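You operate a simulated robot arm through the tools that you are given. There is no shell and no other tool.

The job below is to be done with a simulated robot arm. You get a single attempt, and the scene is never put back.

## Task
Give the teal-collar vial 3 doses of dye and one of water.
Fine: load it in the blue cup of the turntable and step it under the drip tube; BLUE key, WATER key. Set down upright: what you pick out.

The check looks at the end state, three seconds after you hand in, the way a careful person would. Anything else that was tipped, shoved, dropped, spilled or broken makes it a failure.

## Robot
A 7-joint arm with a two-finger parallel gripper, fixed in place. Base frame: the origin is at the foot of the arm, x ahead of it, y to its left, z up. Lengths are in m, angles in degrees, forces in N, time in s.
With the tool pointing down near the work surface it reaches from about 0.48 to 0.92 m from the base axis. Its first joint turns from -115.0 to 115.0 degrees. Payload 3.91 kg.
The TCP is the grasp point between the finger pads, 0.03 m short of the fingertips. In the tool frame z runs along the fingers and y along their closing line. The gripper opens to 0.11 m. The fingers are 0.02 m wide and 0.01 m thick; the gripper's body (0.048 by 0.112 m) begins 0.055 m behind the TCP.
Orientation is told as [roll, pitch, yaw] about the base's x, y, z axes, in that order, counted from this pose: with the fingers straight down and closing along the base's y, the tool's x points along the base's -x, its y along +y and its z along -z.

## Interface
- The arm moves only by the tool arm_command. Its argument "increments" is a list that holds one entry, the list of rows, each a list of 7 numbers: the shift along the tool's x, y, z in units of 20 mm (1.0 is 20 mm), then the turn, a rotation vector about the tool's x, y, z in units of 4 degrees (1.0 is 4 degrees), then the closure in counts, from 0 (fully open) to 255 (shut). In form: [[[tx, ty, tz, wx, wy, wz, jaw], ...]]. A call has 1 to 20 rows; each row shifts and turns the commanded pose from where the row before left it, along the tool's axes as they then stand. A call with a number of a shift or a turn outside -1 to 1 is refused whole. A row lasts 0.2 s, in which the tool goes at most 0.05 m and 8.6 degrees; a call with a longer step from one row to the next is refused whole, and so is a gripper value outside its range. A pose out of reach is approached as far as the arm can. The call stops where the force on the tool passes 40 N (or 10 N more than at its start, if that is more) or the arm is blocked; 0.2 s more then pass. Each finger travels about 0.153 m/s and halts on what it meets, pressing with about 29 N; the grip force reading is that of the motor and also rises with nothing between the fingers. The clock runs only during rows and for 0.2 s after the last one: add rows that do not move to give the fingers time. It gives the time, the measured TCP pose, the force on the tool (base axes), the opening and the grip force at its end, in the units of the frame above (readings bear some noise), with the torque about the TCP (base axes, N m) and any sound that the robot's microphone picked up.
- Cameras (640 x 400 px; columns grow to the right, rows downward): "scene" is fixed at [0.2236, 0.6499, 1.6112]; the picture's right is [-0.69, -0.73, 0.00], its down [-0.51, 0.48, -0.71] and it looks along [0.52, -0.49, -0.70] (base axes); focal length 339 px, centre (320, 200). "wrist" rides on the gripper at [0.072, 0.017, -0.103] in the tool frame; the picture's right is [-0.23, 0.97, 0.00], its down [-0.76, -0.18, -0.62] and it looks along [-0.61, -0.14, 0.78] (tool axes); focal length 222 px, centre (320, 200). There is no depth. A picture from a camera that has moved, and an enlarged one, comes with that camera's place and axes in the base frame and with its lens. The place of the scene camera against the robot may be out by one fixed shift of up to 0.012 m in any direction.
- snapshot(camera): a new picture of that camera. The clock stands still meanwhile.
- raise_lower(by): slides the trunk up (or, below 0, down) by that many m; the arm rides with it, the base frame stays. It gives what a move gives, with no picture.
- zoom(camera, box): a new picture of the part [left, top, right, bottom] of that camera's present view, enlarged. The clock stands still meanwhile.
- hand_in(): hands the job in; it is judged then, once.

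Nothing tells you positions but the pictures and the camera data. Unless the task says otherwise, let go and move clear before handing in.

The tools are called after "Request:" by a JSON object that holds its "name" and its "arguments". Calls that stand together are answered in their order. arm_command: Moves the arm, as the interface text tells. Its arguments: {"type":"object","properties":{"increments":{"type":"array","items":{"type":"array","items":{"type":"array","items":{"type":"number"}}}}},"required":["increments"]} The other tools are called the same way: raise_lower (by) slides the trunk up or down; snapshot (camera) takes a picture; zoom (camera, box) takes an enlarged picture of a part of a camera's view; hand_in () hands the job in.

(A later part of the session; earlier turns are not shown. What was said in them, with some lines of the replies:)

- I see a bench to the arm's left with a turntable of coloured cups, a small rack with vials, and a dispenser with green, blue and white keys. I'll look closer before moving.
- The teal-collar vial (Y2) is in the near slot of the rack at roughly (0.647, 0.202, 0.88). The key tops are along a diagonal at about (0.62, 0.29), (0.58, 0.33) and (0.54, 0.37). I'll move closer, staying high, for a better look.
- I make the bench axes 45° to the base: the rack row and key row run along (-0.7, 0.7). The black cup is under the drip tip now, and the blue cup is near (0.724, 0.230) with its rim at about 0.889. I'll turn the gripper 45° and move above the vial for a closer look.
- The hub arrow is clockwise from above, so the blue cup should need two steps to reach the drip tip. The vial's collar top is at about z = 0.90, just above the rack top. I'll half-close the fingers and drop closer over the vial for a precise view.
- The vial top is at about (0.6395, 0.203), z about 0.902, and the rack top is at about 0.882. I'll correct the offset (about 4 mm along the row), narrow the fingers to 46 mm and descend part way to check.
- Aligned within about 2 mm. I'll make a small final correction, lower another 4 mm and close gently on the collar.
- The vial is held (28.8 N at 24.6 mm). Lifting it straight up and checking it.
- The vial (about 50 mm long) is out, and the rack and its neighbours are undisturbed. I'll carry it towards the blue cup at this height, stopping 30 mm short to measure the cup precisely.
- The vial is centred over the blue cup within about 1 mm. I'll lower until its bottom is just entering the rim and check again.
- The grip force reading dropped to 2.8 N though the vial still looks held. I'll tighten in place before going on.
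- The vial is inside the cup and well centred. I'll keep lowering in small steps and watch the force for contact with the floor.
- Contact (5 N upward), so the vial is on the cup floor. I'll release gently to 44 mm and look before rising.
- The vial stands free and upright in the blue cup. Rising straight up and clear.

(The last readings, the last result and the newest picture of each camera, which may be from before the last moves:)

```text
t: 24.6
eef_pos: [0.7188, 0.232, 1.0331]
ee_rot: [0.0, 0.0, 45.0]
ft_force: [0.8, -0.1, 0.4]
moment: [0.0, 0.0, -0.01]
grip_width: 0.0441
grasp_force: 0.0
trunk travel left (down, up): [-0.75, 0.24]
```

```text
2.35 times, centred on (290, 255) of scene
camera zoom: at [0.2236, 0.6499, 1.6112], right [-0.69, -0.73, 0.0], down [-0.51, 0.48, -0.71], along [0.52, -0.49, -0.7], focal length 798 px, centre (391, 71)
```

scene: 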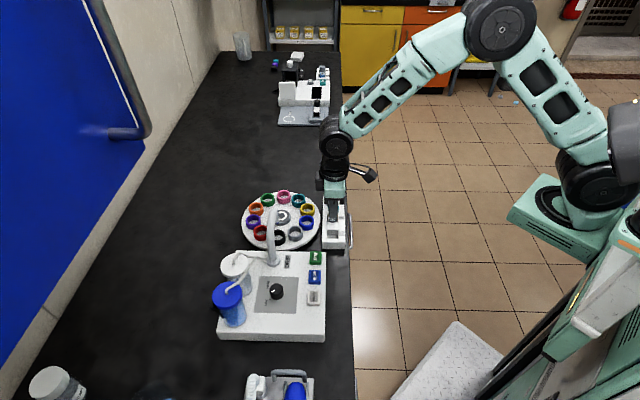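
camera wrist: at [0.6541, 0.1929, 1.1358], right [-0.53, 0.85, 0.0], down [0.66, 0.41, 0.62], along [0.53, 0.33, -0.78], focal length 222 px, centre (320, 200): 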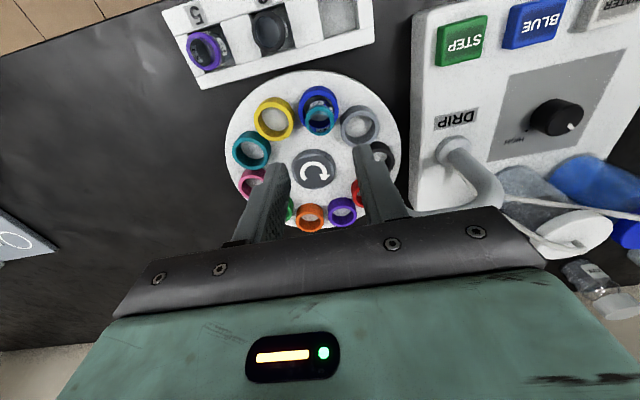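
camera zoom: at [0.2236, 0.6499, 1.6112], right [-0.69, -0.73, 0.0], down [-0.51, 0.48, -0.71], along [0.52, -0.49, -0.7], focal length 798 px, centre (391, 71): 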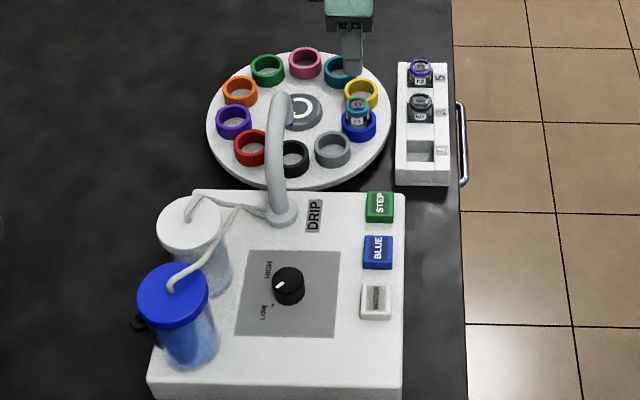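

The vial sits neatly in the blue cup. From the views so far, the STEP key top is near (0.602, 0.303, 0.90). I'll close the fingers and move above it.

Request:
{"name": "arm_command", "arguments": {"increments": [[[0.176, 0.742, 0, 0, 0, 0, 200], [0.176, 0.742, 0, 0, 0, 0, 255], [0.176, 0.742, 0, 0, 0, 0, 255], [0.176, 0.742, 0, 0, 0, 0, 255], [0.176, 0.742, 0, 0, 0, 0, 255], [0.176, 0.742, 0, 0, 0, 0, 255], [0.176, 0.742, 0, 0, 0, 0, 255], [0.176, 0.742, 0, 0, 0, 0, 255], [0.176, 0.742, 0, 0, 0, 0, 255], [0, 0, 0, 0, 0, 0, 255], [0, 0, 0, 0, 0, 0, 255]]]}}

Request:
{"name": "snapshot", "arguments": {"camera": "wrist"}}

Request:
{"name": "zoom", "arguments": {"camera": "wrist", "box": [240, 80, 440, 205]}}

Request:
{"name": "zoom", "arguments": {"camera": "scene", "box": [210, 170, 370, 340]}}

```text
t: 27.0
eef_pos: [0.6022, 0.3039, 1.0331]
ee_rot: [0.0, 0.0, 45.0]
ft_force: [0.1, 0.0, -0.3]
moment: [0.02, 0.0, 0.0]
grip_width: 0.0
grasp_force: 28.7
trunk travel left (down, up): [-0.75, 0.24]
```

```text
taken
camera wrist: at [0.5377, 0.2646, 1.1369], right [-0.53, 0.85, 0.0], down [0.66, 0.41, 0.62], along [0.53, 0.33, -0.78], focal length 222 px, centre (320, 200)
```

wrist: 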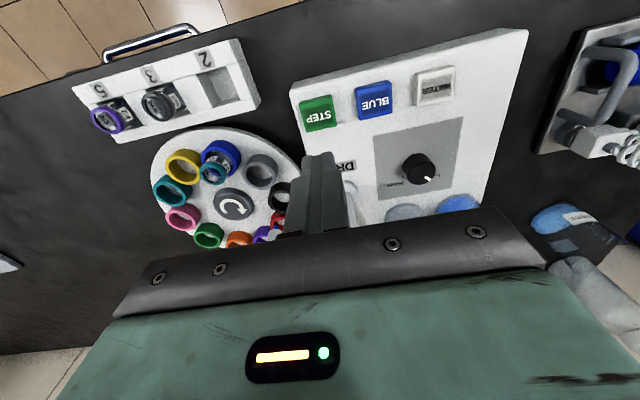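

```text
3.20 times, centred on (340, 142) of wrist
camera zoom: at [0.5377, 0.2646, 1.1369], right [-0.53, 0.85, 0.0], down [0.66, 0.41, 0.62], along [0.53, 0.33, -0.78], focal length 711 px, centre (256, 384)
```

zoom: 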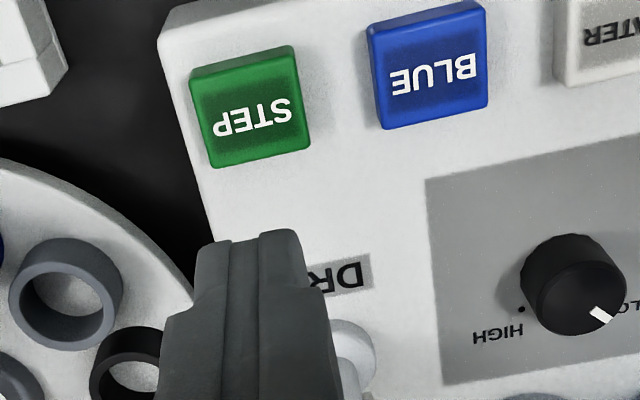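

```text
2.35 times, centred on (290, 255) of scene
camera zoom: at [0.2236, 0.6499, 1.6112], right [-0.69, -0.73, 0.0], down [-0.51, 0.48, -0.71], along [0.52, -0.49, -0.7], focal length 798 px, centre (391, 71)
```

zoom: 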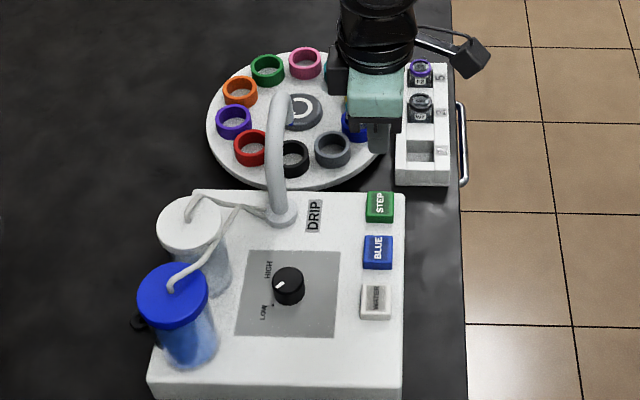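

Request:
{"name": "arm_command", "arguments": {"increments": [[[-0.05, 0, 0.8, 0, 0, 0, 255], [0, 0, 0.8, 0, 0, 0, 255], [0, 0, 0.8, 0, 0, 0, 255], [0, 0, 0.8, 0, 0, 0, 255], [0, 0, 0.8, 0, 0, 0, 255], [0, 0, 0.2, 0, 0, 0, 255], [0, 0, 0, 0, 0, 0, 255]]]}}

Request:
{"name": "zoom", "arguments": {"camera": "wrist", "box": [240, 80, 440, 205]}}

Request:
{"name": "zoom", "arguments": {"camera": "scene", "box": [250, 190, 350, 270]}}

```text
t: 28.6
eef_pos: [0.6042, 0.306, 0.9487]
ee_rot: [0.0, 0.1, 45.0]
ft_force: [0.5, -1.7, 0.2]
moment: [0.03, 0.0, 0.02]
grip_width: 0.0001
grasp_force: 28.8
trunk travel left (down, up): [-0.75, 0.24]
```

```text
3.20 times, centred on (340, 142) of wrist
camera zoom: at [0.5395, 0.2654, 1.0522], right [-0.53, 0.85, 0.0], down [0.66, 0.41, 0.62], along [0.53, 0.33, -0.78], focal length 711 px, centre (256, 384)
```

zoom: 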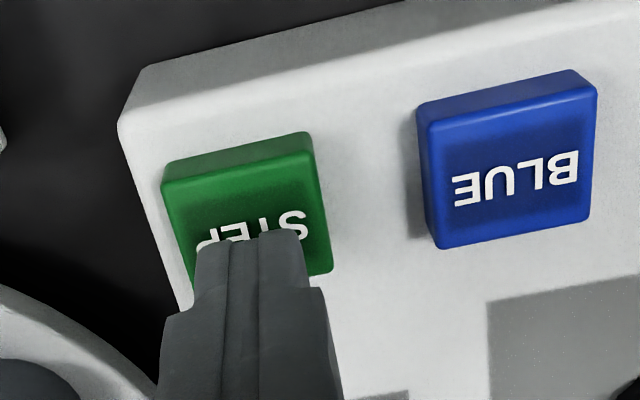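

```text
5.00 times, centred on (300, 230) of scene
camera zoom: at [0.2236, 0.6499, 1.6112], right [-0.69, -0.73, 0.0], down [-0.51, 0.48, -0.71], along [0.52, -0.49, -0.7], focal length 1697 px, centre (420, 50)
```

zoom: 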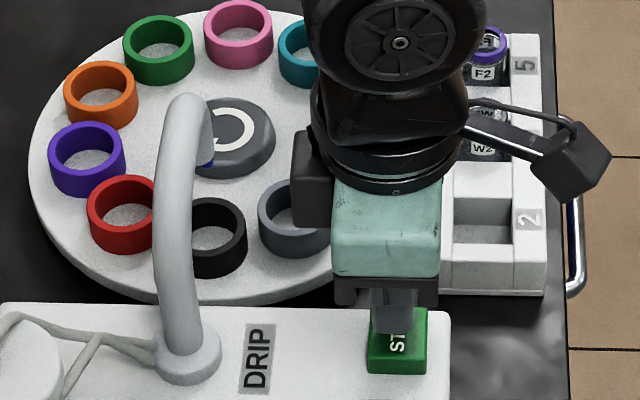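

Finger tips are right over the STEP key. Descending slowly.

Request:
{"name": "arm_command", "arguments": {"increments": [[[0, 0, 0.15, 0, 0, 0, 255], [0, 0, 0.15, 0, 0, 0, 255], [0, 0, 0.15, 0, 0, 0, 255], [0, 0, 0.15, 0, 0, 0, 255], [0, 0, 0.1, 0, 0, 0, 255]]]}}

```text
t: 29.8
eef_pos: [0.6027, 0.3066, 0.9351]
ee_rot: [0.1, 0.0, 44.9]
ft_force: [-0.6, -0.9, 0.0]
moment: [-0.03, 0.02, -0.04]
grip_width: 0.0001
grasp_force: 29.0
trunk travel left (down, up): [-0.75, 0.24]
heard: click
```

Request:
{"name": "zoom", "arguments": {"camera": "scene", "box": [230, 180, 350, 270]}}

Request:
{"name": "snapshot", "arguments": {"camera": "wrist"}}

```text
4.44 times, centred on (290, 225) of scene
camera zoom: at [0.2236, 0.6499, 1.6112], right [-0.69, -0.73, 0.0], down [-0.51, 0.48, -0.71], along [0.52, -0.49, -0.7], focal length 1508 px, centre (453, 89)
```

zoom: 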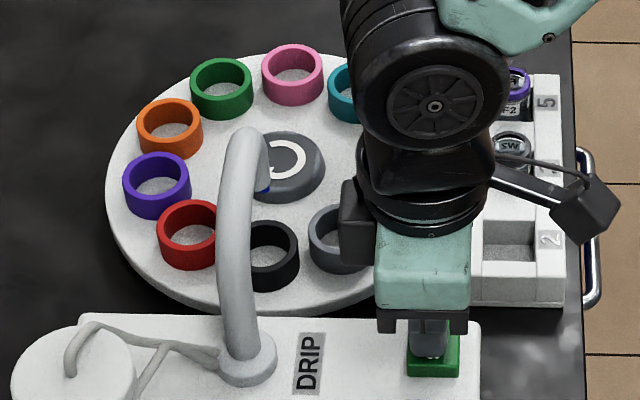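

```text
taken
camera wrist: at [0.5389, 0.2667, 1.0386], right [-0.53, 0.85, 0.0], down [0.66, 0.41, 0.62], along [0.53, 0.33, -0.78], focal length 222 px, centre (320, 200)
```

wrist: 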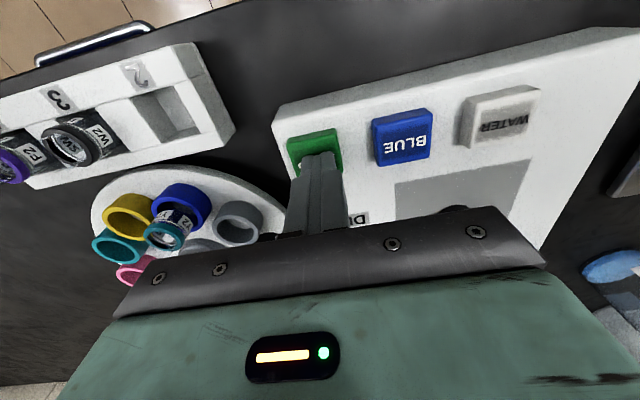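

I heard a click. The turntable hasn't visibly turned, so I'll lift off the key slightly, wait and look.

Request:
{"name": "arm_command", "arguments": {"increments": [[[0, 0, -0.3, 0, 0, 0, 255], [0, 0, -0.3, 0, 0, 0, 255], [0, 0, 0, 0, 0, 0, 255], [0, 0, 0, 0, 0, 0, 255], [0, 0, 0, 0, 0, 0, 255], [0, 0, 0, 0, 0, 0, 255], [0, 0, 0, 0, 0, 0, 255]]]}}

Request:
{"name": "zoom", "arguments": {"camera": "scene", "box": [230, 180, 350, 270]}}

Request:
{"name": "snapshot", "arguments": {"camera": "wrist"}}

```text
t: 31.4
eef_pos: [0.6029, 0.3061, 0.9471]
ee_rot: [0.0, 0.0, 44.9]
ft_force: [0.0, -0.5, -0.3]
moment: [-0.02, 0.02, -0.03]
grip_width: 0.0001
grasp_force: 29.4
trunk travel left (down, up): [-0.75, 0.24]
```

```text
4.44 times, centred on (290, 225) of scene
camera zoom: at [0.2236, 0.6499, 1.6112], right [-0.69, -0.73, 0.0], down [-0.51, 0.48, -0.71], along [0.52, -0.49, -0.7], focal length 1508 px, centre (453, 89)
```

zoom: 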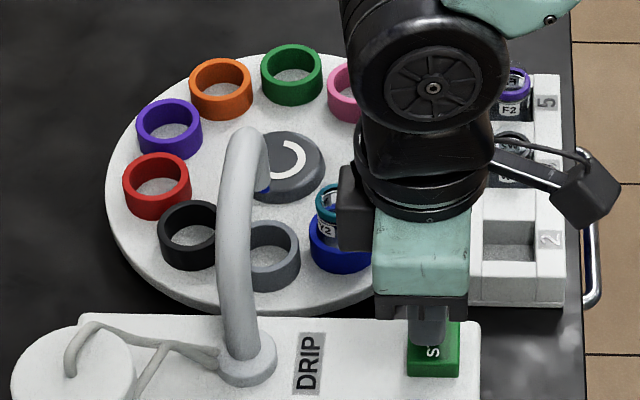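

```text
taken
camera wrist: at [0.5389, 0.2674, 1.0506], right [-0.53, 0.85, 0.0], down [0.66, 0.41, 0.62], along [0.53, 0.33, -0.78], focal length 222 px, centre (320, 200)
```

wrist: 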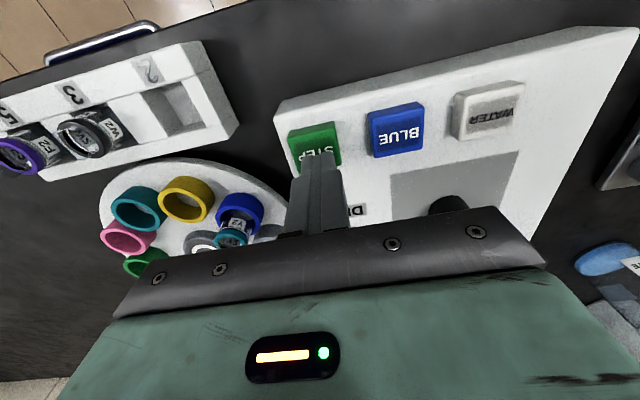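

One step: the blue cup is now one position short of the drip tip. Pressing STEP once more.

Request:
{"name": "arm_command", "arguments": {"increments": [[[0, 0, 0.2, 0, 0, 0, 255], [0, 0, 0.2, 0, 0, 0, 255], [0, 0, 0.1, 0, 0, 0, 255], [0, 0, 0.1, 0, 0, 0, 255]]]}}

```text
t: 32.4
eef_pos: [0.6041, 0.3059, 0.9351]
ee_rot: [-0.1, 0.0, 45.0]
ft_force: [-1.9, 0.2, 1.8]
moment: [-0.02, 0.01, 0.03]
grip_width: 0.0
grasp_force: 29.2
trunk travel left (down, up): [-0.75, 0.24]
heard: click
```

Request:
{"name": "arm_command", "arguments": {"increments": [[[0, 0, -0.4, 0, 0, 0, 255], [0, 0, -0.4, 0, 0, 0, 255], [0, 0, -0.4, 0, 0, 0, 255], [0, 0, 0, 0, 0, 0, 255], [0, 0, 0, 0, 0, 0, 255], [0, 0, 0, 0, 0, 0, 255], [0, 0, 0, 0, 0, 0, 255]]]}}

Request:
{"name": "zoom", "arguments": {"camera": "scene", "box": [230, 180, 350, 270]}}

Request:
{"name": "snapshot", "arguments": {"camera": "wrist"}}

```text
t: 34.0
eef_pos: [0.6027, 0.3063, 0.9597]
ee_rot: [0.0, 0.0, 44.9]
ft_force: [0.1, 0.3, -0.5]
moment: [-0.02, -0.03, 0.0]
grip_width: 0.0
grasp_force: 28.6
trunk travel left (down, up): [-0.75, 0.24]
```

```text
4.44 times, centred on (290, 225) of scene
camera zoom: at [0.2236, 0.6499, 1.6112], right [-0.69, -0.73, 0.0], down [-0.51, 0.48, -0.71], along [0.52, -0.49, -0.7], focal length 1508 px, centre (453, 89)
```

zoom: 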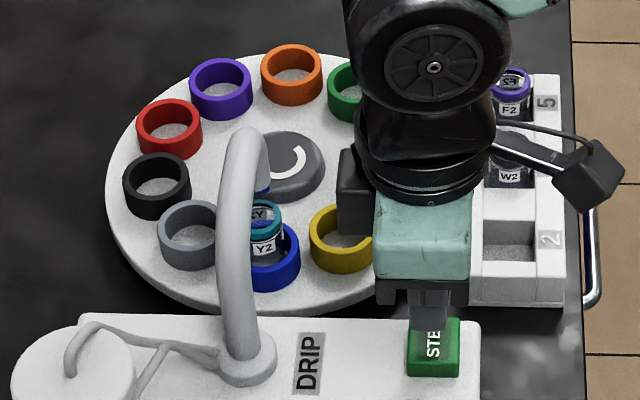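

```text
taken
camera wrist: at [0.5389, 0.2665, 1.0626], right [-0.53, 0.85, 0.0], down [0.66, 0.41, 0.62], along [0.53, 0.33, -0.78], focal length 222 px, centre (320, 200)
```

wrist: 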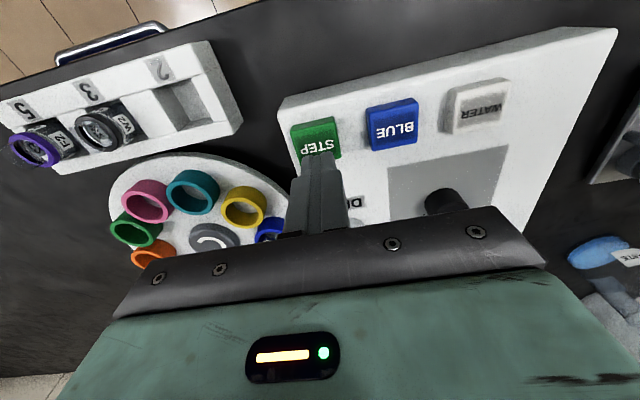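

Request:
{"name": "zoom", "arguments": {"camera": "scene", "box": [260, 200, 300, 240]}}

```text
10.00 times, centred on (280, 220) of scene
camera zoom: at [0.2236, 0.6499, 1.6112], right [-0.69, -0.73, 0.0], down [-0.51, 0.48, -0.71], along [0.52, -0.49, -0.7], focal length 3394 px, centre (720, 0)
```

zoom: 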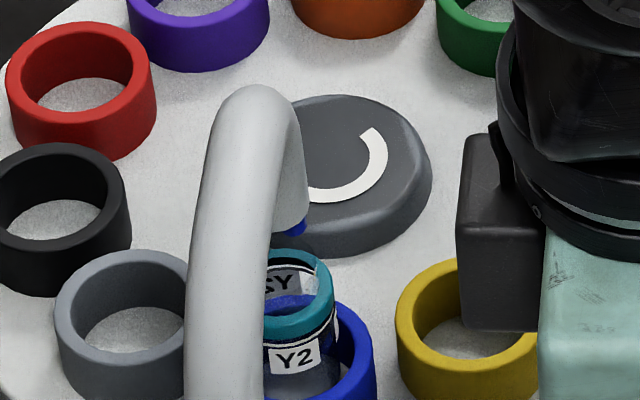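

The vial's mouth is directly below the drip tip. Next I'll move 60 mm along the key row to the BLUE key.

Request:
{"name": "arm_command", "arguments": {"increments": [[[0, 0.6, -0.3, 0, 0, 0, 255], [0, 0.6, 0, 0, 0, 0, 255], [0, 0.6, 0, 0, 0, 0, 255], [0, 0.6, 0, 0, 0, 0, 255], [0, 0.6, 0, 0, 0, 0, 255], [0, 0, 0.3, 0, 0, 0, 255], [0, 0, 0, 0, 0, 0, 255]]]}}

Request:
{"name": "zoom", "arguments": {"camera": "wrist", "box": [240, 80, 440, 205]}}

Request:
{"name": "zoom", "arguments": {"camera": "scene", "box": [240, 200, 350, 310]}}

```text
t: 35.6
eef_pos: [0.5598, 0.3475, 0.9595]
ee_rot: [0.0, -0.1, 45.0]
ft_force: [-1.0, 0.7, 1.0]
moment: [0.01, 0.01, -0.01]
grip_width: 0.0
grasp_force: 28.8
trunk travel left (down, up): [-0.75, 0.24]
```

```text
3.20 times, centred on (340, 142) of wrist
camera zoom: at [0.4958, 0.3081, 1.062], right [-0.53, 0.85, 0.0], down [0.66, 0.41, 0.62], along [0.53, 0.33, -0.78], focal length 711 px, centre (256, 384)
```

zoom: 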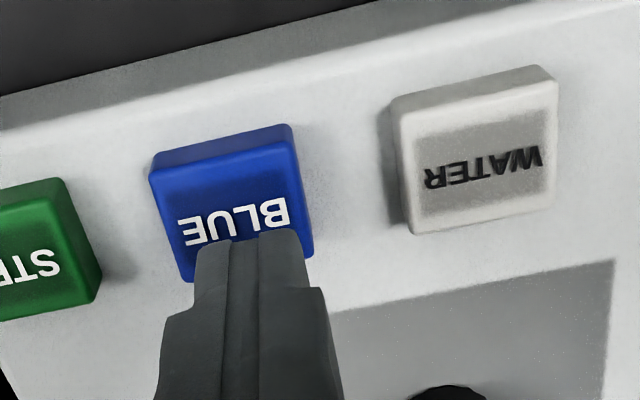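

```text
3.64 times, centred on (295, 255) of scene
camera zoom: at [0.2236, 0.6499, 1.6112], right [-0.69, -0.73, 0.0], down [-0.51, 0.48, -0.71], along [0.52, -0.49, -0.7], focal length 1234 px, centre (411, 0)
```

zoom: 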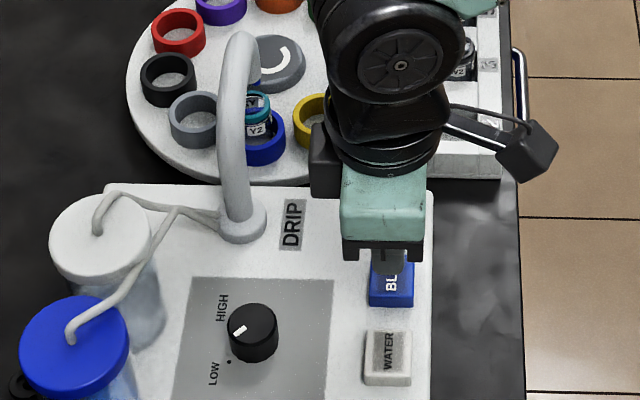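

Request:
{"name": "arm_command", "arguments": {"increments": [[[0, -0.27, 0, 0, 0, 0, 255], [0, 0, 0.4, 0, 0, 0, 255], [0, 0, 0.3, 0, 0, 0, 255], [0, 0, 0, 0, 0, 0, 255]]]}}

Request:
{"name": "zoom", "arguments": {"camera": "wrist", "box": [240, 80, 440, 205]}}

```text
t: 36.6
eef_pos: [0.5648, 0.3442, 0.9457]
ee_rot: [0.1, 0.0, 45.0]
ft_force: [-0.5, 0.2, 0.5]
moment: [0.02, 0.03, 0.03]
grip_width: 0.0
grasp_force: 29.6
trunk travel left (down, up): [-0.75, 0.24]
```

```text
3.20 times, centred on (340, 142) of wrist
camera zoom: at [0.5003, 0.3048, 1.0486], right [-0.53, 0.85, 0.0], down [0.66, 0.41, 0.62], along [0.53, 0.33, -0.78], focal length 711 px, centre (256, 384)
```

zoom: 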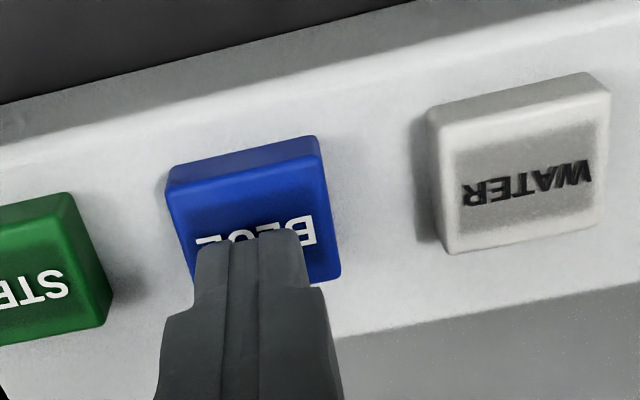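

Well centred on BLUE. First press: down until the click, then back up, all in small steps.

Request:
{"name": "arm_command", "arguments": {"increments": [[[0, 0, 0.2, 0, 0, 0, 255], [0, 0, 0.2, 0, 0, 0, 255], [0, 0, 0.1, 0, 0, 0, 255], [0, 0, 0.05, 0, 0, 0, 255]]]}}

```text
t: 37.6
eef_pos: [0.5641, 0.3451, 0.9338]
ee_rot: [0.0, -0.1, 44.9]
ft_force: [1.1, -1.4, 1.5]
moment: [-0.04, -0.03, -0.01]
grip_width: 0.0
grasp_force: 29.5
trunk travel left (down, up): [-0.75, 0.24]
heard: click
```

Request:
{"name": "arm_command", "arguments": {"increments": [[[0, 0, -0.3, 0, 0, 0, 255], [0, 0, -0.3, 0, 0, 0, 255], [0, 0, 0, 0, 0, 0, 255], [0, 0, 0, 0, 0, 0, 255], [0, 0, 0, 0, 0, 0, 255], [0, 0, 0, 0, 0, 0, 255], [0, 0, 0, 0, 0, 0, 255]]]}}

Request:
{"name": "zoom", "arguments": {"camera": "scene", "box": [250, 200, 310, 250]}}

Request:
{"name": "zoom", "arguments": {"camera": "scene", "box": [200, 240, 340, 330]}}

```text
t: 39.2
eef_pos: [0.5641, 0.3447, 0.9463]
ee_rot: [-0.1, 0.0, 45.0]
ft_force: [0.3, 0.0, -0.1]
moment: [-0.01, 0.01, -0.01]
grip_width: 0.0
grasp_force: 29.0
trunk travel left (down, up): [-0.75, 0.24]
```

```text
8.00 times, centred on (280, 225) of scene
camera zoom: at [0.2236, 0.6499, 1.6112], right [-0.69, -0.73, 0.0], down [-0.51, 0.48, -0.71], along [0.52, -0.49, -0.7], focal length 2715 px, centre (640, 0)
```

zoom: 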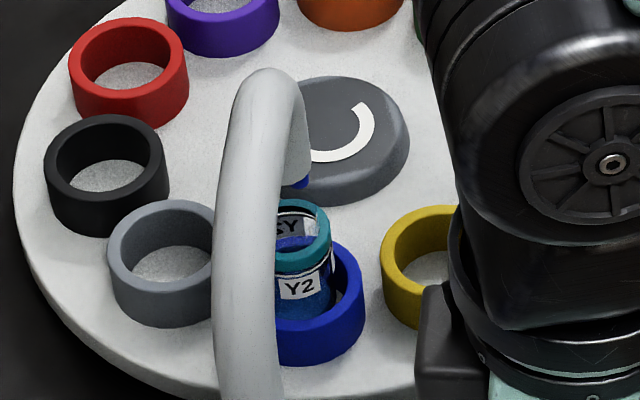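

```text
4.44 times, centred on (270, 285) of scene
camera zoom: at [0.2236, 0.6499, 1.6112], right [-0.69, -0.73, 0.0], down [-0.51, 0.48, -0.71], along [0.52, -0.49, -0.7], focal length 1508 px, centre (542, -178)
```

zoom: 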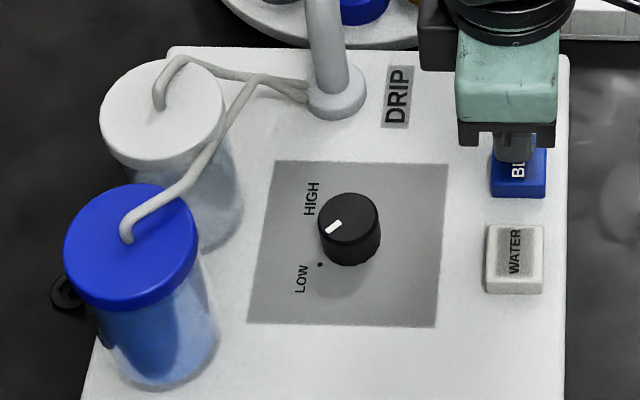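

Blue liquid now shows in the vial after one click. I'll wait to confirm it's finished and then press again.

Request:
{"name": "arm_command", "arguments": {"increments": [[[0, 0, 0, 0, 0, 0, 255], [0, 0, 0, 0, 0, 0, 255], [0, 0, 0, 0, 0, 0, 255], [0, 0, 0, 0, 0, 0, 255], [0, 0, 0, 0, 0, 0, 255], [0, 0, 0, 0, 0, 0, 255], [0, 0, 0, 0, 0, 0, 255], [0, 0, 0, 0, 0, 0, 255], [0, 0, 0, 0, 0, 0, 255], [0, 0, 0, 0, 0, 0, 255]]]}}

Request:
{"name": "zoom", "arguments": {"camera": "scene", "box": [270, 215, 300, 250]}}

```text
t: 41.4
eef_pos: [0.5639, 0.3442, 0.9457]
ee_rot: [-0.1, 0.0, 45.1]
ft_force: [0.8, -0.1, 0.4]
moment: [-0.01, 0.01, 0.01]
grip_width: 0.0
grasp_force: 29.2
trunk travel left (down, up): [-0.75, 0.24]
```

```text
11.43 times, centred on (285, 232) of scene
camera zoom: at [0.2236, 0.6499, 1.6112], right [-0.69, -0.73, 0.0], down [-0.51, 0.48, -0.71], along [0.52, -0.49, -0.7], focal length 3878 px, centre (720, -171)
```

zoom: 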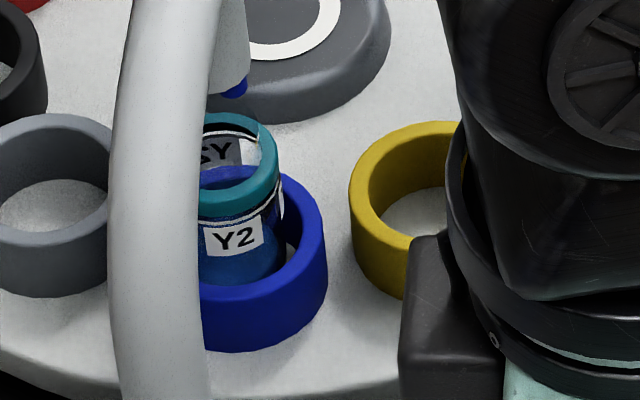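

I want to see how full one dose made the vial before continuing, so I'll rise 100 mm and look with the wrist camera.

Request:
{"name": "arm_command", "arguments": {"increments": [[[0, 0, -0.8, 0, 0, 0, 255], [0, 0, -0.8, 0, 0, 0, 255], [0, 0, -0.8, 0, 0, 0, 255], [0, 0, -0.8, 0, 0, 0, 255], [0, 0, -0.8, 0, 0, 0, 255], [0, 0, 0, 0, 0, 0, 255]]]}}

Request:
{"name": "snapshot", "arguments": {"camera": "wrist"}}

Request:
{"name": "zoom", "arguments": {"camera": "wrist", "box": [200, 180, 300, 250]}}

Request:
{"name": "zoom", "arguments": {"camera": "scene", "box": [270, 215, 300, 250]}}

```text
t: 42.8
eef_pos: [0.5658, 0.3452, 1.0241]
ee_rot: [0.1, 0.0, 45.0]
ft_force: [-0.2, -0.4, -0.2]
moment: [-0.02, -0.01, -0.03]
grip_width: 0.0001
grasp_force: 29.2
trunk travel left (down, up): [-0.75, 0.24]
```

```text
taken
camera wrist: at [0.5021, 0.3061, 1.1274], right [-0.53, 0.85, 0.0], down [0.66, 0.41, 0.62], along [0.53, 0.33, -0.78], focal length 222 px, centre (320, 200)
```

wrist: 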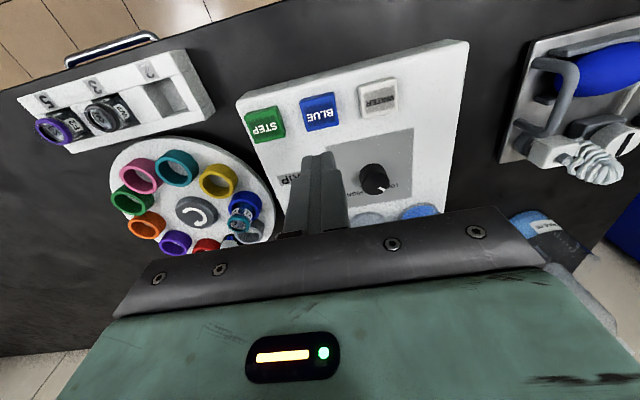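

```text
5.71 times, centred on (250, 215) of wrist
camera zoom: at [0.5021, 0.3061, 1.1274], right [-0.53, 0.85, 0.0], down [0.66, 0.41, 0.62], along [0.53, 0.33, -0.78], focal length 1269 px, centre (720, 114)
```

zoom: 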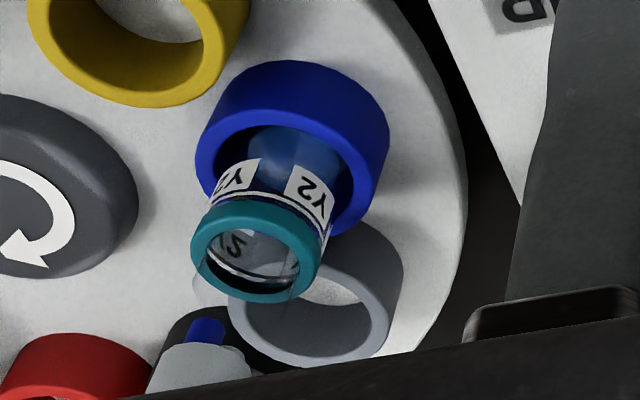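

```text
11.43 times, centred on (285, 232) of scene
camera zoom: at [0.2236, 0.6499, 1.6112], right [-0.69, -0.73, 0.0], down [-0.51, 0.48, -0.71], along [0.52, -0.49, -0.7], focal length 3878 px, centre (720, -171)
```

zoom: 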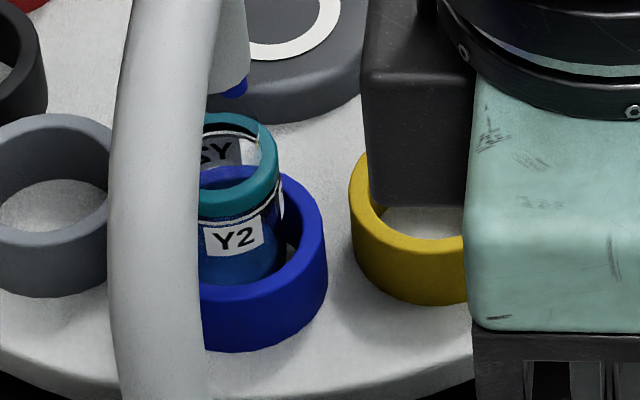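

Request:
{"name": "zoom", "arguments": {"camera": "wrist", "box": [230, 190, 270, 236]}}

Request:
{"name": "zoom", "arguments": {"camera": "scene", "box": [277, 222, 297, 244]}}

```text
8.70 times, centred on (250, 213) of wrist
camera zoom: at [0.5021, 0.3061, 1.1274], right [-0.53, 0.85, 0.0], down [0.66, 0.41, 0.62], along [0.53, 0.33, -0.78], focal length 1932 px, centre (929, 87)
```

zoom: 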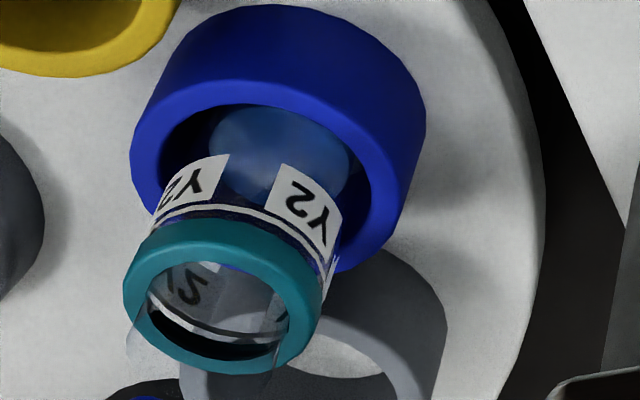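

```text
16.00 times, centred on (287, 233) of scene
camera zoom: at [0.2236, 0.6499, 1.6112], right [-0.69, -0.73, 0.0], down [-0.51, 0.48, -0.71], along [0.52, -0.49, -0.7], focal length 5430 px, centre (848, -328)
```

zoom: 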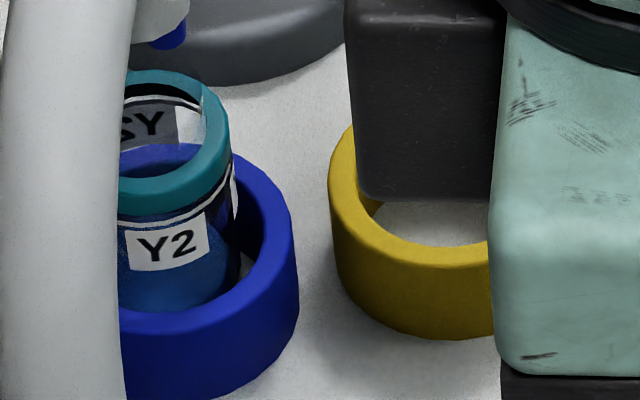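

The dye surface sits only a few millimetres above the vial's floor, so one click gives a small single dose and there's room for four. Returning to the BLUE key for presses two and three.

Request:
{"name": "arm_command", "arguments": {"increments": [[[0, 0, 0.8, 0, 0, 0, 255], [0, 0, 0.8, 0, 0, 0, 255], [0, 0, 0.8, 0, 0, 0, 255], [0, 0, 0.8, 0, 0, 0, 255], [0, 0, 0.6, 0, 0, 0, 255], [0, 0, 0.1, 0, 0, 0, 255], [0, 0, 0, 0, 0, 0, 255]]]}}

Request:
{"name": "zoom", "arguments": {"camera": "wrist", "box": [240, 80, 440, 205]}}

```text
t: 44.4
eef_pos: [0.567, 0.3441, 0.949]
ee_rot: [0.1, -0.1, 44.9]
ft_force: [-0.8, 0.2, 0.1]
moment: [-0.03, 0.0, 0.0]
grip_width: 0.0001
grasp_force: 28.8
trunk travel left (down, up): [-0.75, 0.24]
```

```text
3.20 times, centred on (340, 142) of wrist
camera zoom: at [0.5022, 0.3056, 1.0512], right [-0.53, 0.85, 0.0], down [0.66, 0.41, 0.62], along [0.53, 0.33, -0.78], focal length 711 px, centre (256, 384)
```

zoom: 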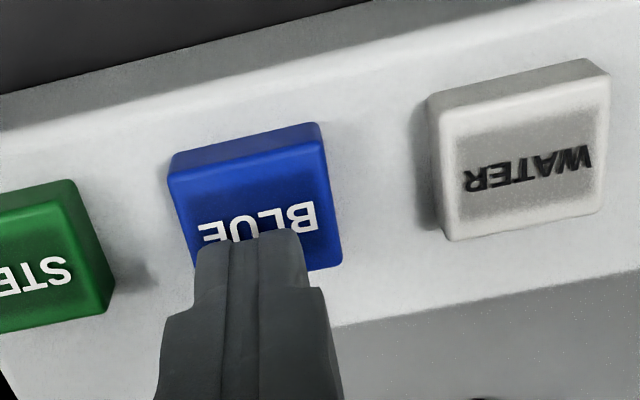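

Request:
{"name": "arm_command", "arguments": {"increments": [[[0.05, 0, 0.2, 0, 0, 0, 255], [0, 0, 0.2, 0, 0, 0, 255], [0, 0, 0.2, 0, 0, 0, 255], [0, 0, 0.1, 0, 0, 0, 255]]]}}

```text
t: 45.4
eef_pos: [0.5651, 0.3448, 0.9343]
ee_rot: [0.0, 0.0, 45.0]
ft_force: [1.4, -0.8, 1.7]
moment: [-0.03, -0.03, 0.02]
grip_width: 0.0
grasp_force: 29.5
trunk travel left (down, up): [-0.75, 0.24]
heard: click
```

Second BLUE click heard. Lifting off, waiting, then looking.

Request:
{"name": "arm_command", "arguments": {"increments": [[[0, 0, -0.3, 0, 0, 0, 255], [0, 0, -0.3, 0, 0, 0, 255], [0, 0, 0, 0, 0, 0, 255], [0, 0, 0, 0, 0, 0, 255], [0, 0, 0, 0, 0, 0, 255], [0, 0, 0, 0, 0, 0, 255], [0, 0, 0, 0, 0, 0, 255], [0, 0, 0, 0, 0, 0, 255], [0, 0, 0, 0, 0, 0, 255], [0, 0, 0, 0, 0, 0, 255], [0, 0, 0, 0, 0, 0, 255]]]}}

Request:
{"name": "zoom", "arguments": {"camera": "scene", "box": [277, 222, 297, 244]}}

```text
t: 47.8
eef_pos: [0.5634, 0.3438, 0.9462]
ee_rot: [0.0, 0.0, 45.0]
ft_force: [0.3, 0.4, 0.1]
moment: [0.01, 0.0, -0.01]
grip_width: 0.0001
grasp_force: 29.1
trunk travel left (down, up): [-0.75, 0.24]
```

```text
16.00 times, centred on (287, 233) of scene
camera zoom: at [0.2236, 0.6499, 1.6112], right [-0.69, -0.73, 0.0], down [-0.51, 0.48, -0.71], along [0.52, -0.49, -0.7], focal length 5430 px, centre (848, -328)
```

zoom: 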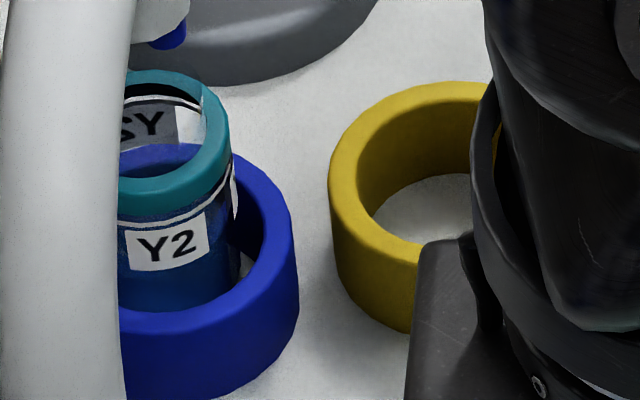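

Request:
{"name": "arm_command", "arguments": {"increments": [[[0, 0, 0.2, 0, 0, 0, 255], [0, 0, 0.2, 0, 0, 0, 255], [0, 0, 0.1, 0, 0, 0, 255], [0, 0, 0.1, 0, 0, 0, 255]]]}}

```text
t: 48.8
eef_pos: [0.5638, 0.3437, 0.9349]
ee_rot: [0.0, -0.1, 45.0]
ft_force: [-2.1, -0.3, 2.0]
moment: [0.0, 0.02, -0.02]
grip_width: 0.0
grasp_force: 28.9
trunk travel left (down, up): [-0.75, 0.24]
heard: click
```

Third BLUE click heard. Lifting off, waiting and checking.

Request:
{"name": "arm_command", "arguments": {"increments": [[[0, 0, -0.4, 0, 0, 0, 255], [0, 0, -0.4, 0, 0, 0, 255], [0, 0, -0.4, 0, 0, 0, 255], [0, 0, 0, 0, 0, 0, 255], [0, 0, 0, 0, 0, 0, 255], [0, 0, 0, 0, 0, 0, 255], [0, 0, 0, 0, 0, 0, 255], [0, 0, 0, 0, 0, 0, 255], [0, 0, 0, 0, 0, 0, 255], [0, 0, 0, 0, 0, 0, 255], [0, 0, 0, 0, 0, 0, 255]]]}}

Request:
{"name": "zoom", "arguments": {"camera": "scene", "box": [277, 222, 297, 244]}}

Request:
{"name": "zoom", "arguments": {"camera": "wrist", "box": [240, 80, 440, 205]}}

```text
t: 51.2
eef_pos: [0.5646, 0.3434, 0.9585]
ee_rot: [0.0, 0.0, 45.1]
ft_force: [0.1, -0.1, -0.1]
moment: [0.0, -0.04, -0.01]
grip_width: 0.0001
grasp_force: 29.0
trunk travel left (down, up): [-0.75, 0.24]
```

```text
16.00 times, centred on (287, 233) of scene
camera zoom: at [0.2236, 0.6499, 1.6112], right [-0.69, -0.73, 0.0], down [-0.51, 0.48, -0.71], along [0.52, -0.49, -0.7], focal length 5430 px, centre (848, -328)
```

zoom: 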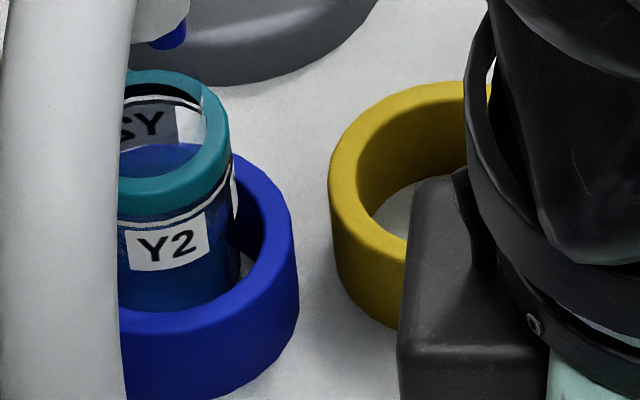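

```text
3.20 times, centred on (340, 142) of wrist
camera zoom: at [0.5006, 0.3038, 1.0614], right [-0.53, 0.85, 0.0], down [0.66, 0.41, 0.62], along [0.53, 0.33, -0.78], focal length 711 px, centre (256, 384)
```

zoom: 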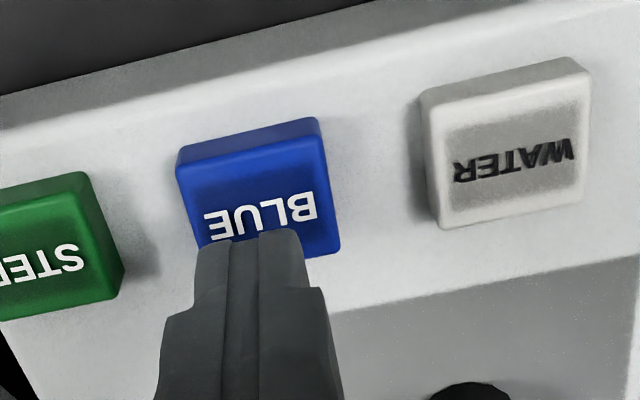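

Level rose again; that's three dye doses. Now 60 mm on to the WATER key.

Request:
{"name": "arm_command", "arguments": {"increments": [[[0, 0.6, -0.3, 0, 0, 0, 255], [0, 0.6, 0, 0, 0, 0, 255], [0, 0.6, 0, 0, 0, 0, 255], [0, 0.6, 0, 0, 0, 0, 255], [0, 0.6, 0, 0, 0, 0, 255], [0, 0, 0.3, 0, 0, 0, 255], [0, 0, 0, 0, 0, 0, 255]]]}}

Request:
{"name": "zoom", "arguments": {"camera": "wrist", "box": [240, 80, 440, 205]}}

```text
t: 52.8
eef_pos: [0.5199, 0.3855, 0.9569]
ee_rot: [0.0, 0.0, 45.0]
ft_force: [0.3, -0.4, -0.5]
moment: [-0.01, -0.02, 0.01]
grip_width: 0.0001
grasp_force: 28.7
trunk travel left (down, up): [-0.75, 0.24]
```

```text
3.20 times, centred on (340, 142) of wrist
camera zoom: at [0.4555, 0.3459, 1.0605], right [-0.53, 0.85, 0.0], down [0.66, 0.41, 0.62], along [0.53, 0.33, -0.78], focal length 711 px, centre (256, 384)
```

zoom: 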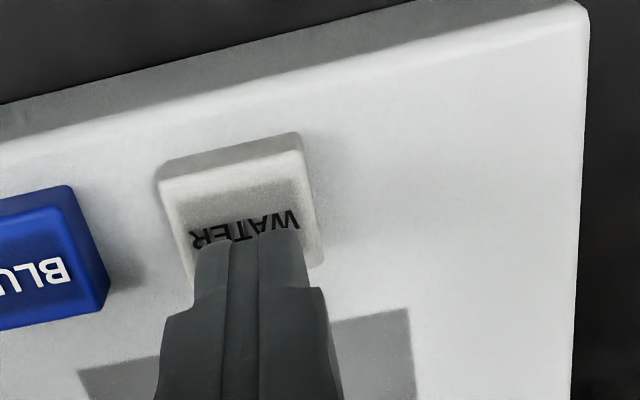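

Request:
{"name": "arm_command", "arguments": {"increments": [[[0, -0.1, 0.3, 0, 0, 0, 255], [0, 0, 0.3, 0, 0, 0, 255], [0, 0, 0.2, 0, 0, 0, 255], [0, 0, 0.2, 0, 0, 0, 255], [0, 0, 0.1, 0, 0, 0, 255]]]}}

```text
t: 54.0
eef_pos: [0.5233, 0.3855, 0.9362]
ee_rot: [0.0, -0.1, 45.0]
ft_force: [-0.7, 0.3, 1.3]
moment: [0.02, -0.01, 0.02]
grip_width: 0.0
grasp_force: 29.1
trunk travel left (down, up): [-0.75, 0.24]
```

Request:
{"name": "arm_command", "arguments": {"increments": [[[0, 0, 0.05, 0, 0, 0, 255]]]}}

```text
t: 54.4
eef_pos: [0.5237, 0.384, 0.936]
ee_rot: [0.0, -0.1, 45.0]
ft_force: [0.7, 1.0, 1.6]
moment: [0.03, -0.03, -0.01]
grip_width: 0.0
grasp_force: 29.1
trunk travel left (down, up): [-0.75, 0.24]
heard: click
```

One WATER click heard. Lifting well clear, waiting for it to finish and inspecting.

Request:
{"name": "arm_command", "arguments": {"increments": [[[0, 0, -0.4, 0, 0, 0, 255], [0, 0, -0.6, 0, 0, 0, 255], [0, 0, -0.8, 0, 0, 0, 255], [0, 0, -0.8, 0, 0, 0, 255], [0, 0, -0.8, 0, 0, 0, 255], [0, 0, -0.8, 0, 0, 0, 255], [0, 0, -0.8, 0, 0, 0, 255], [0, 0, -0.8, 0, 0, 0, 255], [0, 0, 0, 0, 0, 0, 255], [0, 0, 0, 0, 0, 0, 255], [0, 0, 0, 0, 0, 0, 255], [0, 0, 0, 0, 0, 0, 255], [0, 0, 0, 0, 0, 0, 255]]]}}

Request:
{"name": "zoom", "arguments": {"camera": "scene", "box": [277, 222, 297, 244]}}

Request:
{"name": "zoom", "arguments": {"camera": "scene", "box": [210, 170, 370, 340]}}

Request:
{"name": "snapshot", "arguments": {"camera": "wrist"}}

```text
t: 57.2
eef_pos: [0.5215, 0.3824, 1.0492]
ee_rot: [0.0, 0.0, 45.0]
ft_force: [-0.1, 0.1, -0.2]
moment: [0.04, 0.02, -0.02]
grip_width: 0.0
grasp_force: 29.1
trunk travel left (down, up): [-0.75, 0.24]
```

```text
16.00 times, centred on (287, 233) of scene
camera zoom: at [0.2236, 0.6499, 1.6112], right [-0.69, -0.73, 0.0], down [-0.51, 0.48, -0.71], along [0.52, -0.49, -0.7], focal length 5430 px, centre (848, -328)
```

zoom: 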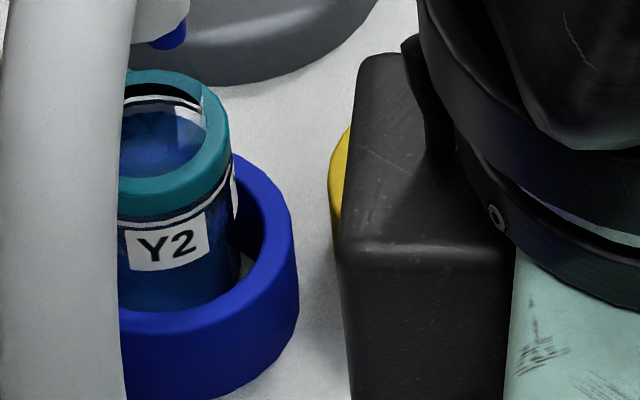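

```text
2.35 times, centred on (290, 255) of scene
camera zoom: at [0.2236, 0.6499, 1.6112], right [-0.69, -0.73, 0.0], down [-0.51, 0.48, -0.71], along [0.52, -0.49, -0.7], focal length 798 px, centre (391, 71)
```

zoom: 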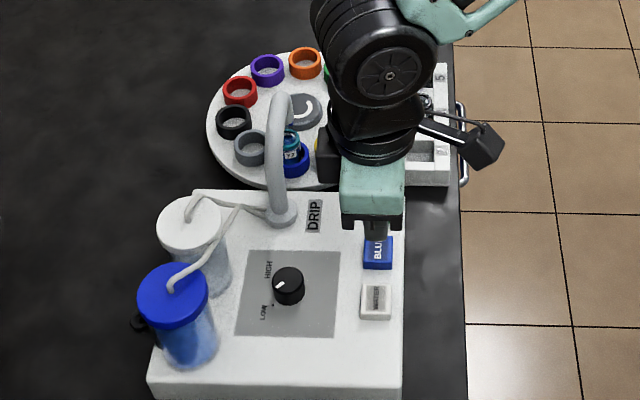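

```text
taken
camera wrist: at [0.457, 0.3424, 1.1532], right [-0.53, 0.85, 0.0], down [0.66, 0.41, 0.62], along [0.53, 0.33, -0.78], focal length 222 px, centre (320, 200)
```

wrist: 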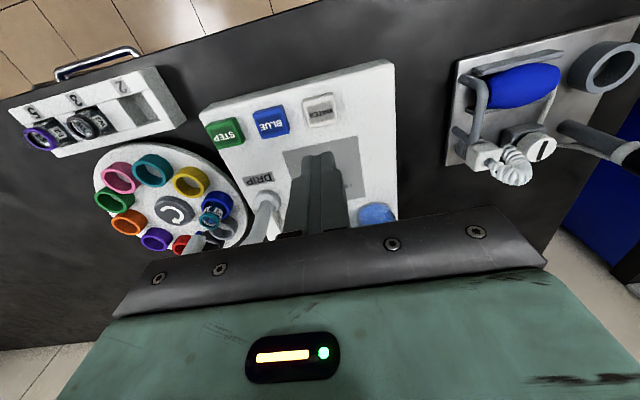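

The level rose with every click (3 × BLUE, 1 × WATER). The vial is upright in the blue cup and nothing is spilled or disturbed. I'll retract up and take a last look before handing in.

Request:
{"name": "arm_command", "arguments": {"increments": [[[0.3, 0, -0.8, 0, 0, 0, 200], [0.3, 0, -0.8, 0, 0, 0, 150], [0.3, 0, -0.8, 0, 0, 0, 150], [0.3, 0, -0.8, 0, 0, 0, 150], [0.3, 0, -0.8, 0, 0, 0, 150], [0, 0, 0, 0, 0, 0, 150], [0, 0, 0, 0, 0, 0, 150]]]}}

Request:
{"name": "snapshot", "arguments": {"camera": "scene"}}

Request:
{"name": "zoom", "arguments": {"camera": "scene", "box": [230, 180, 360, 261]}}

Request:
{"name": "snapshot", "arguments": {"camera": "wrist"}}

```text
t: 58.8
eef_pos: [0.5032, 0.3619, 1.1321]
ee_rot: [-0.1, 0.0, 44.9]
ft_force: [0.0, -0.4, 0.4]
moment: [0.01, 0.02, -0.02]
grip_width: 0.0454
grasp_force: 0.0
trunk travel left (down, up): [-0.75, 0.24]
```

```text
taken
```

scene: 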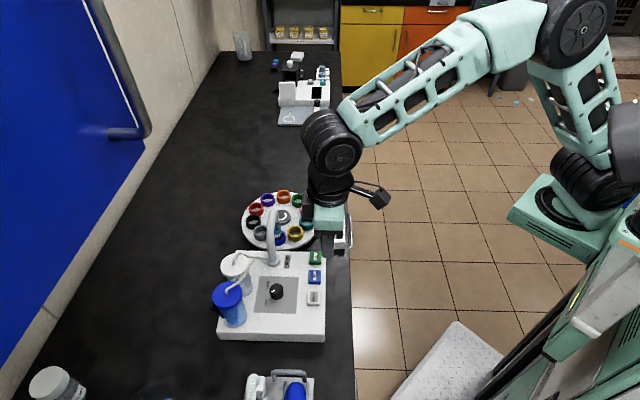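

```text
4.92 times, centred on (295, 220) of scene
camera zoom: at [0.2236, 0.6499, 1.6112], right [-0.69, -0.73, 0.0], down [-0.51, 0.48, -0.71], along [0.52, -0.49, -0.7], focal length 1671 px, centre (443, 99)
```

zoom: 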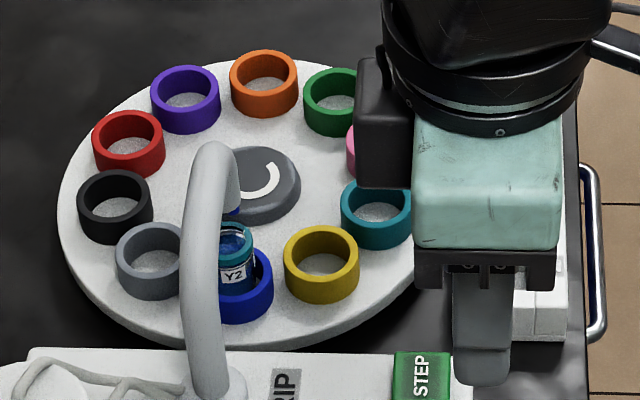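

```text
taken
camera wrist: at [0.4384, 0.3218, 1.2351], right [-0.53, 0.85, 0.0], down [0.66, 0.41, 0.62], along [0.53, 0.33, -0.78], focal length 222 px, centre (320, 200)
```

wrist: 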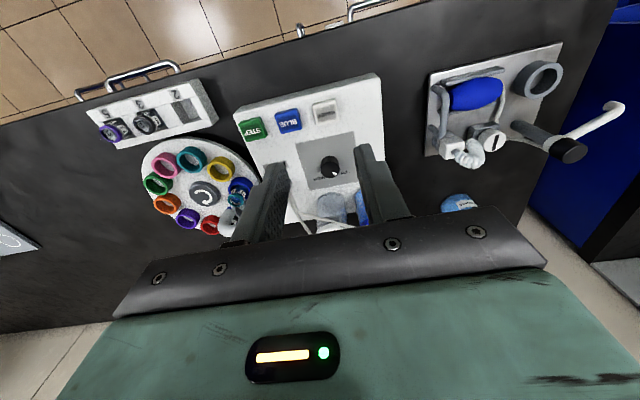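

The vial is upright in the blue cup under the drip tube with three dye doses and one of water. The other vials, the keys and the knob are undisturbed, and the arm is clear and empty, so I'm handing in.

Request:
{"name": "hand_in", "arguments": {}}

```text
The job is handed in.
```

The teal-collar vial (Y2) now stands upright in the blue cup, under the drip tube, with three doses of dye and one of water. I've handed the job in.

- **Loading:** I lifted the vial from slot 2 of the rack and set it on the floor of the blue cup. Two presses of STEP brought it under the tube.
- **Dosing:** I pressed BLUE three times and WATER once, and heard one click for each press. After the first press I could see dye in the vial, and after the water press the level had visibly risen. The smaller rises after the second and third BLUE presses were hard to measure in the pictures, so I relied on the clicks for the count.
- **Surroundings:** The last pictures show no spills. The other two vials are still in the rack. I didn't touch the LOW/HIGH knob, which appears to be set to LOW. The arm is empty and clear of the bench items.

The task didn't say to return the vial to the rack, so I left it in the cup.
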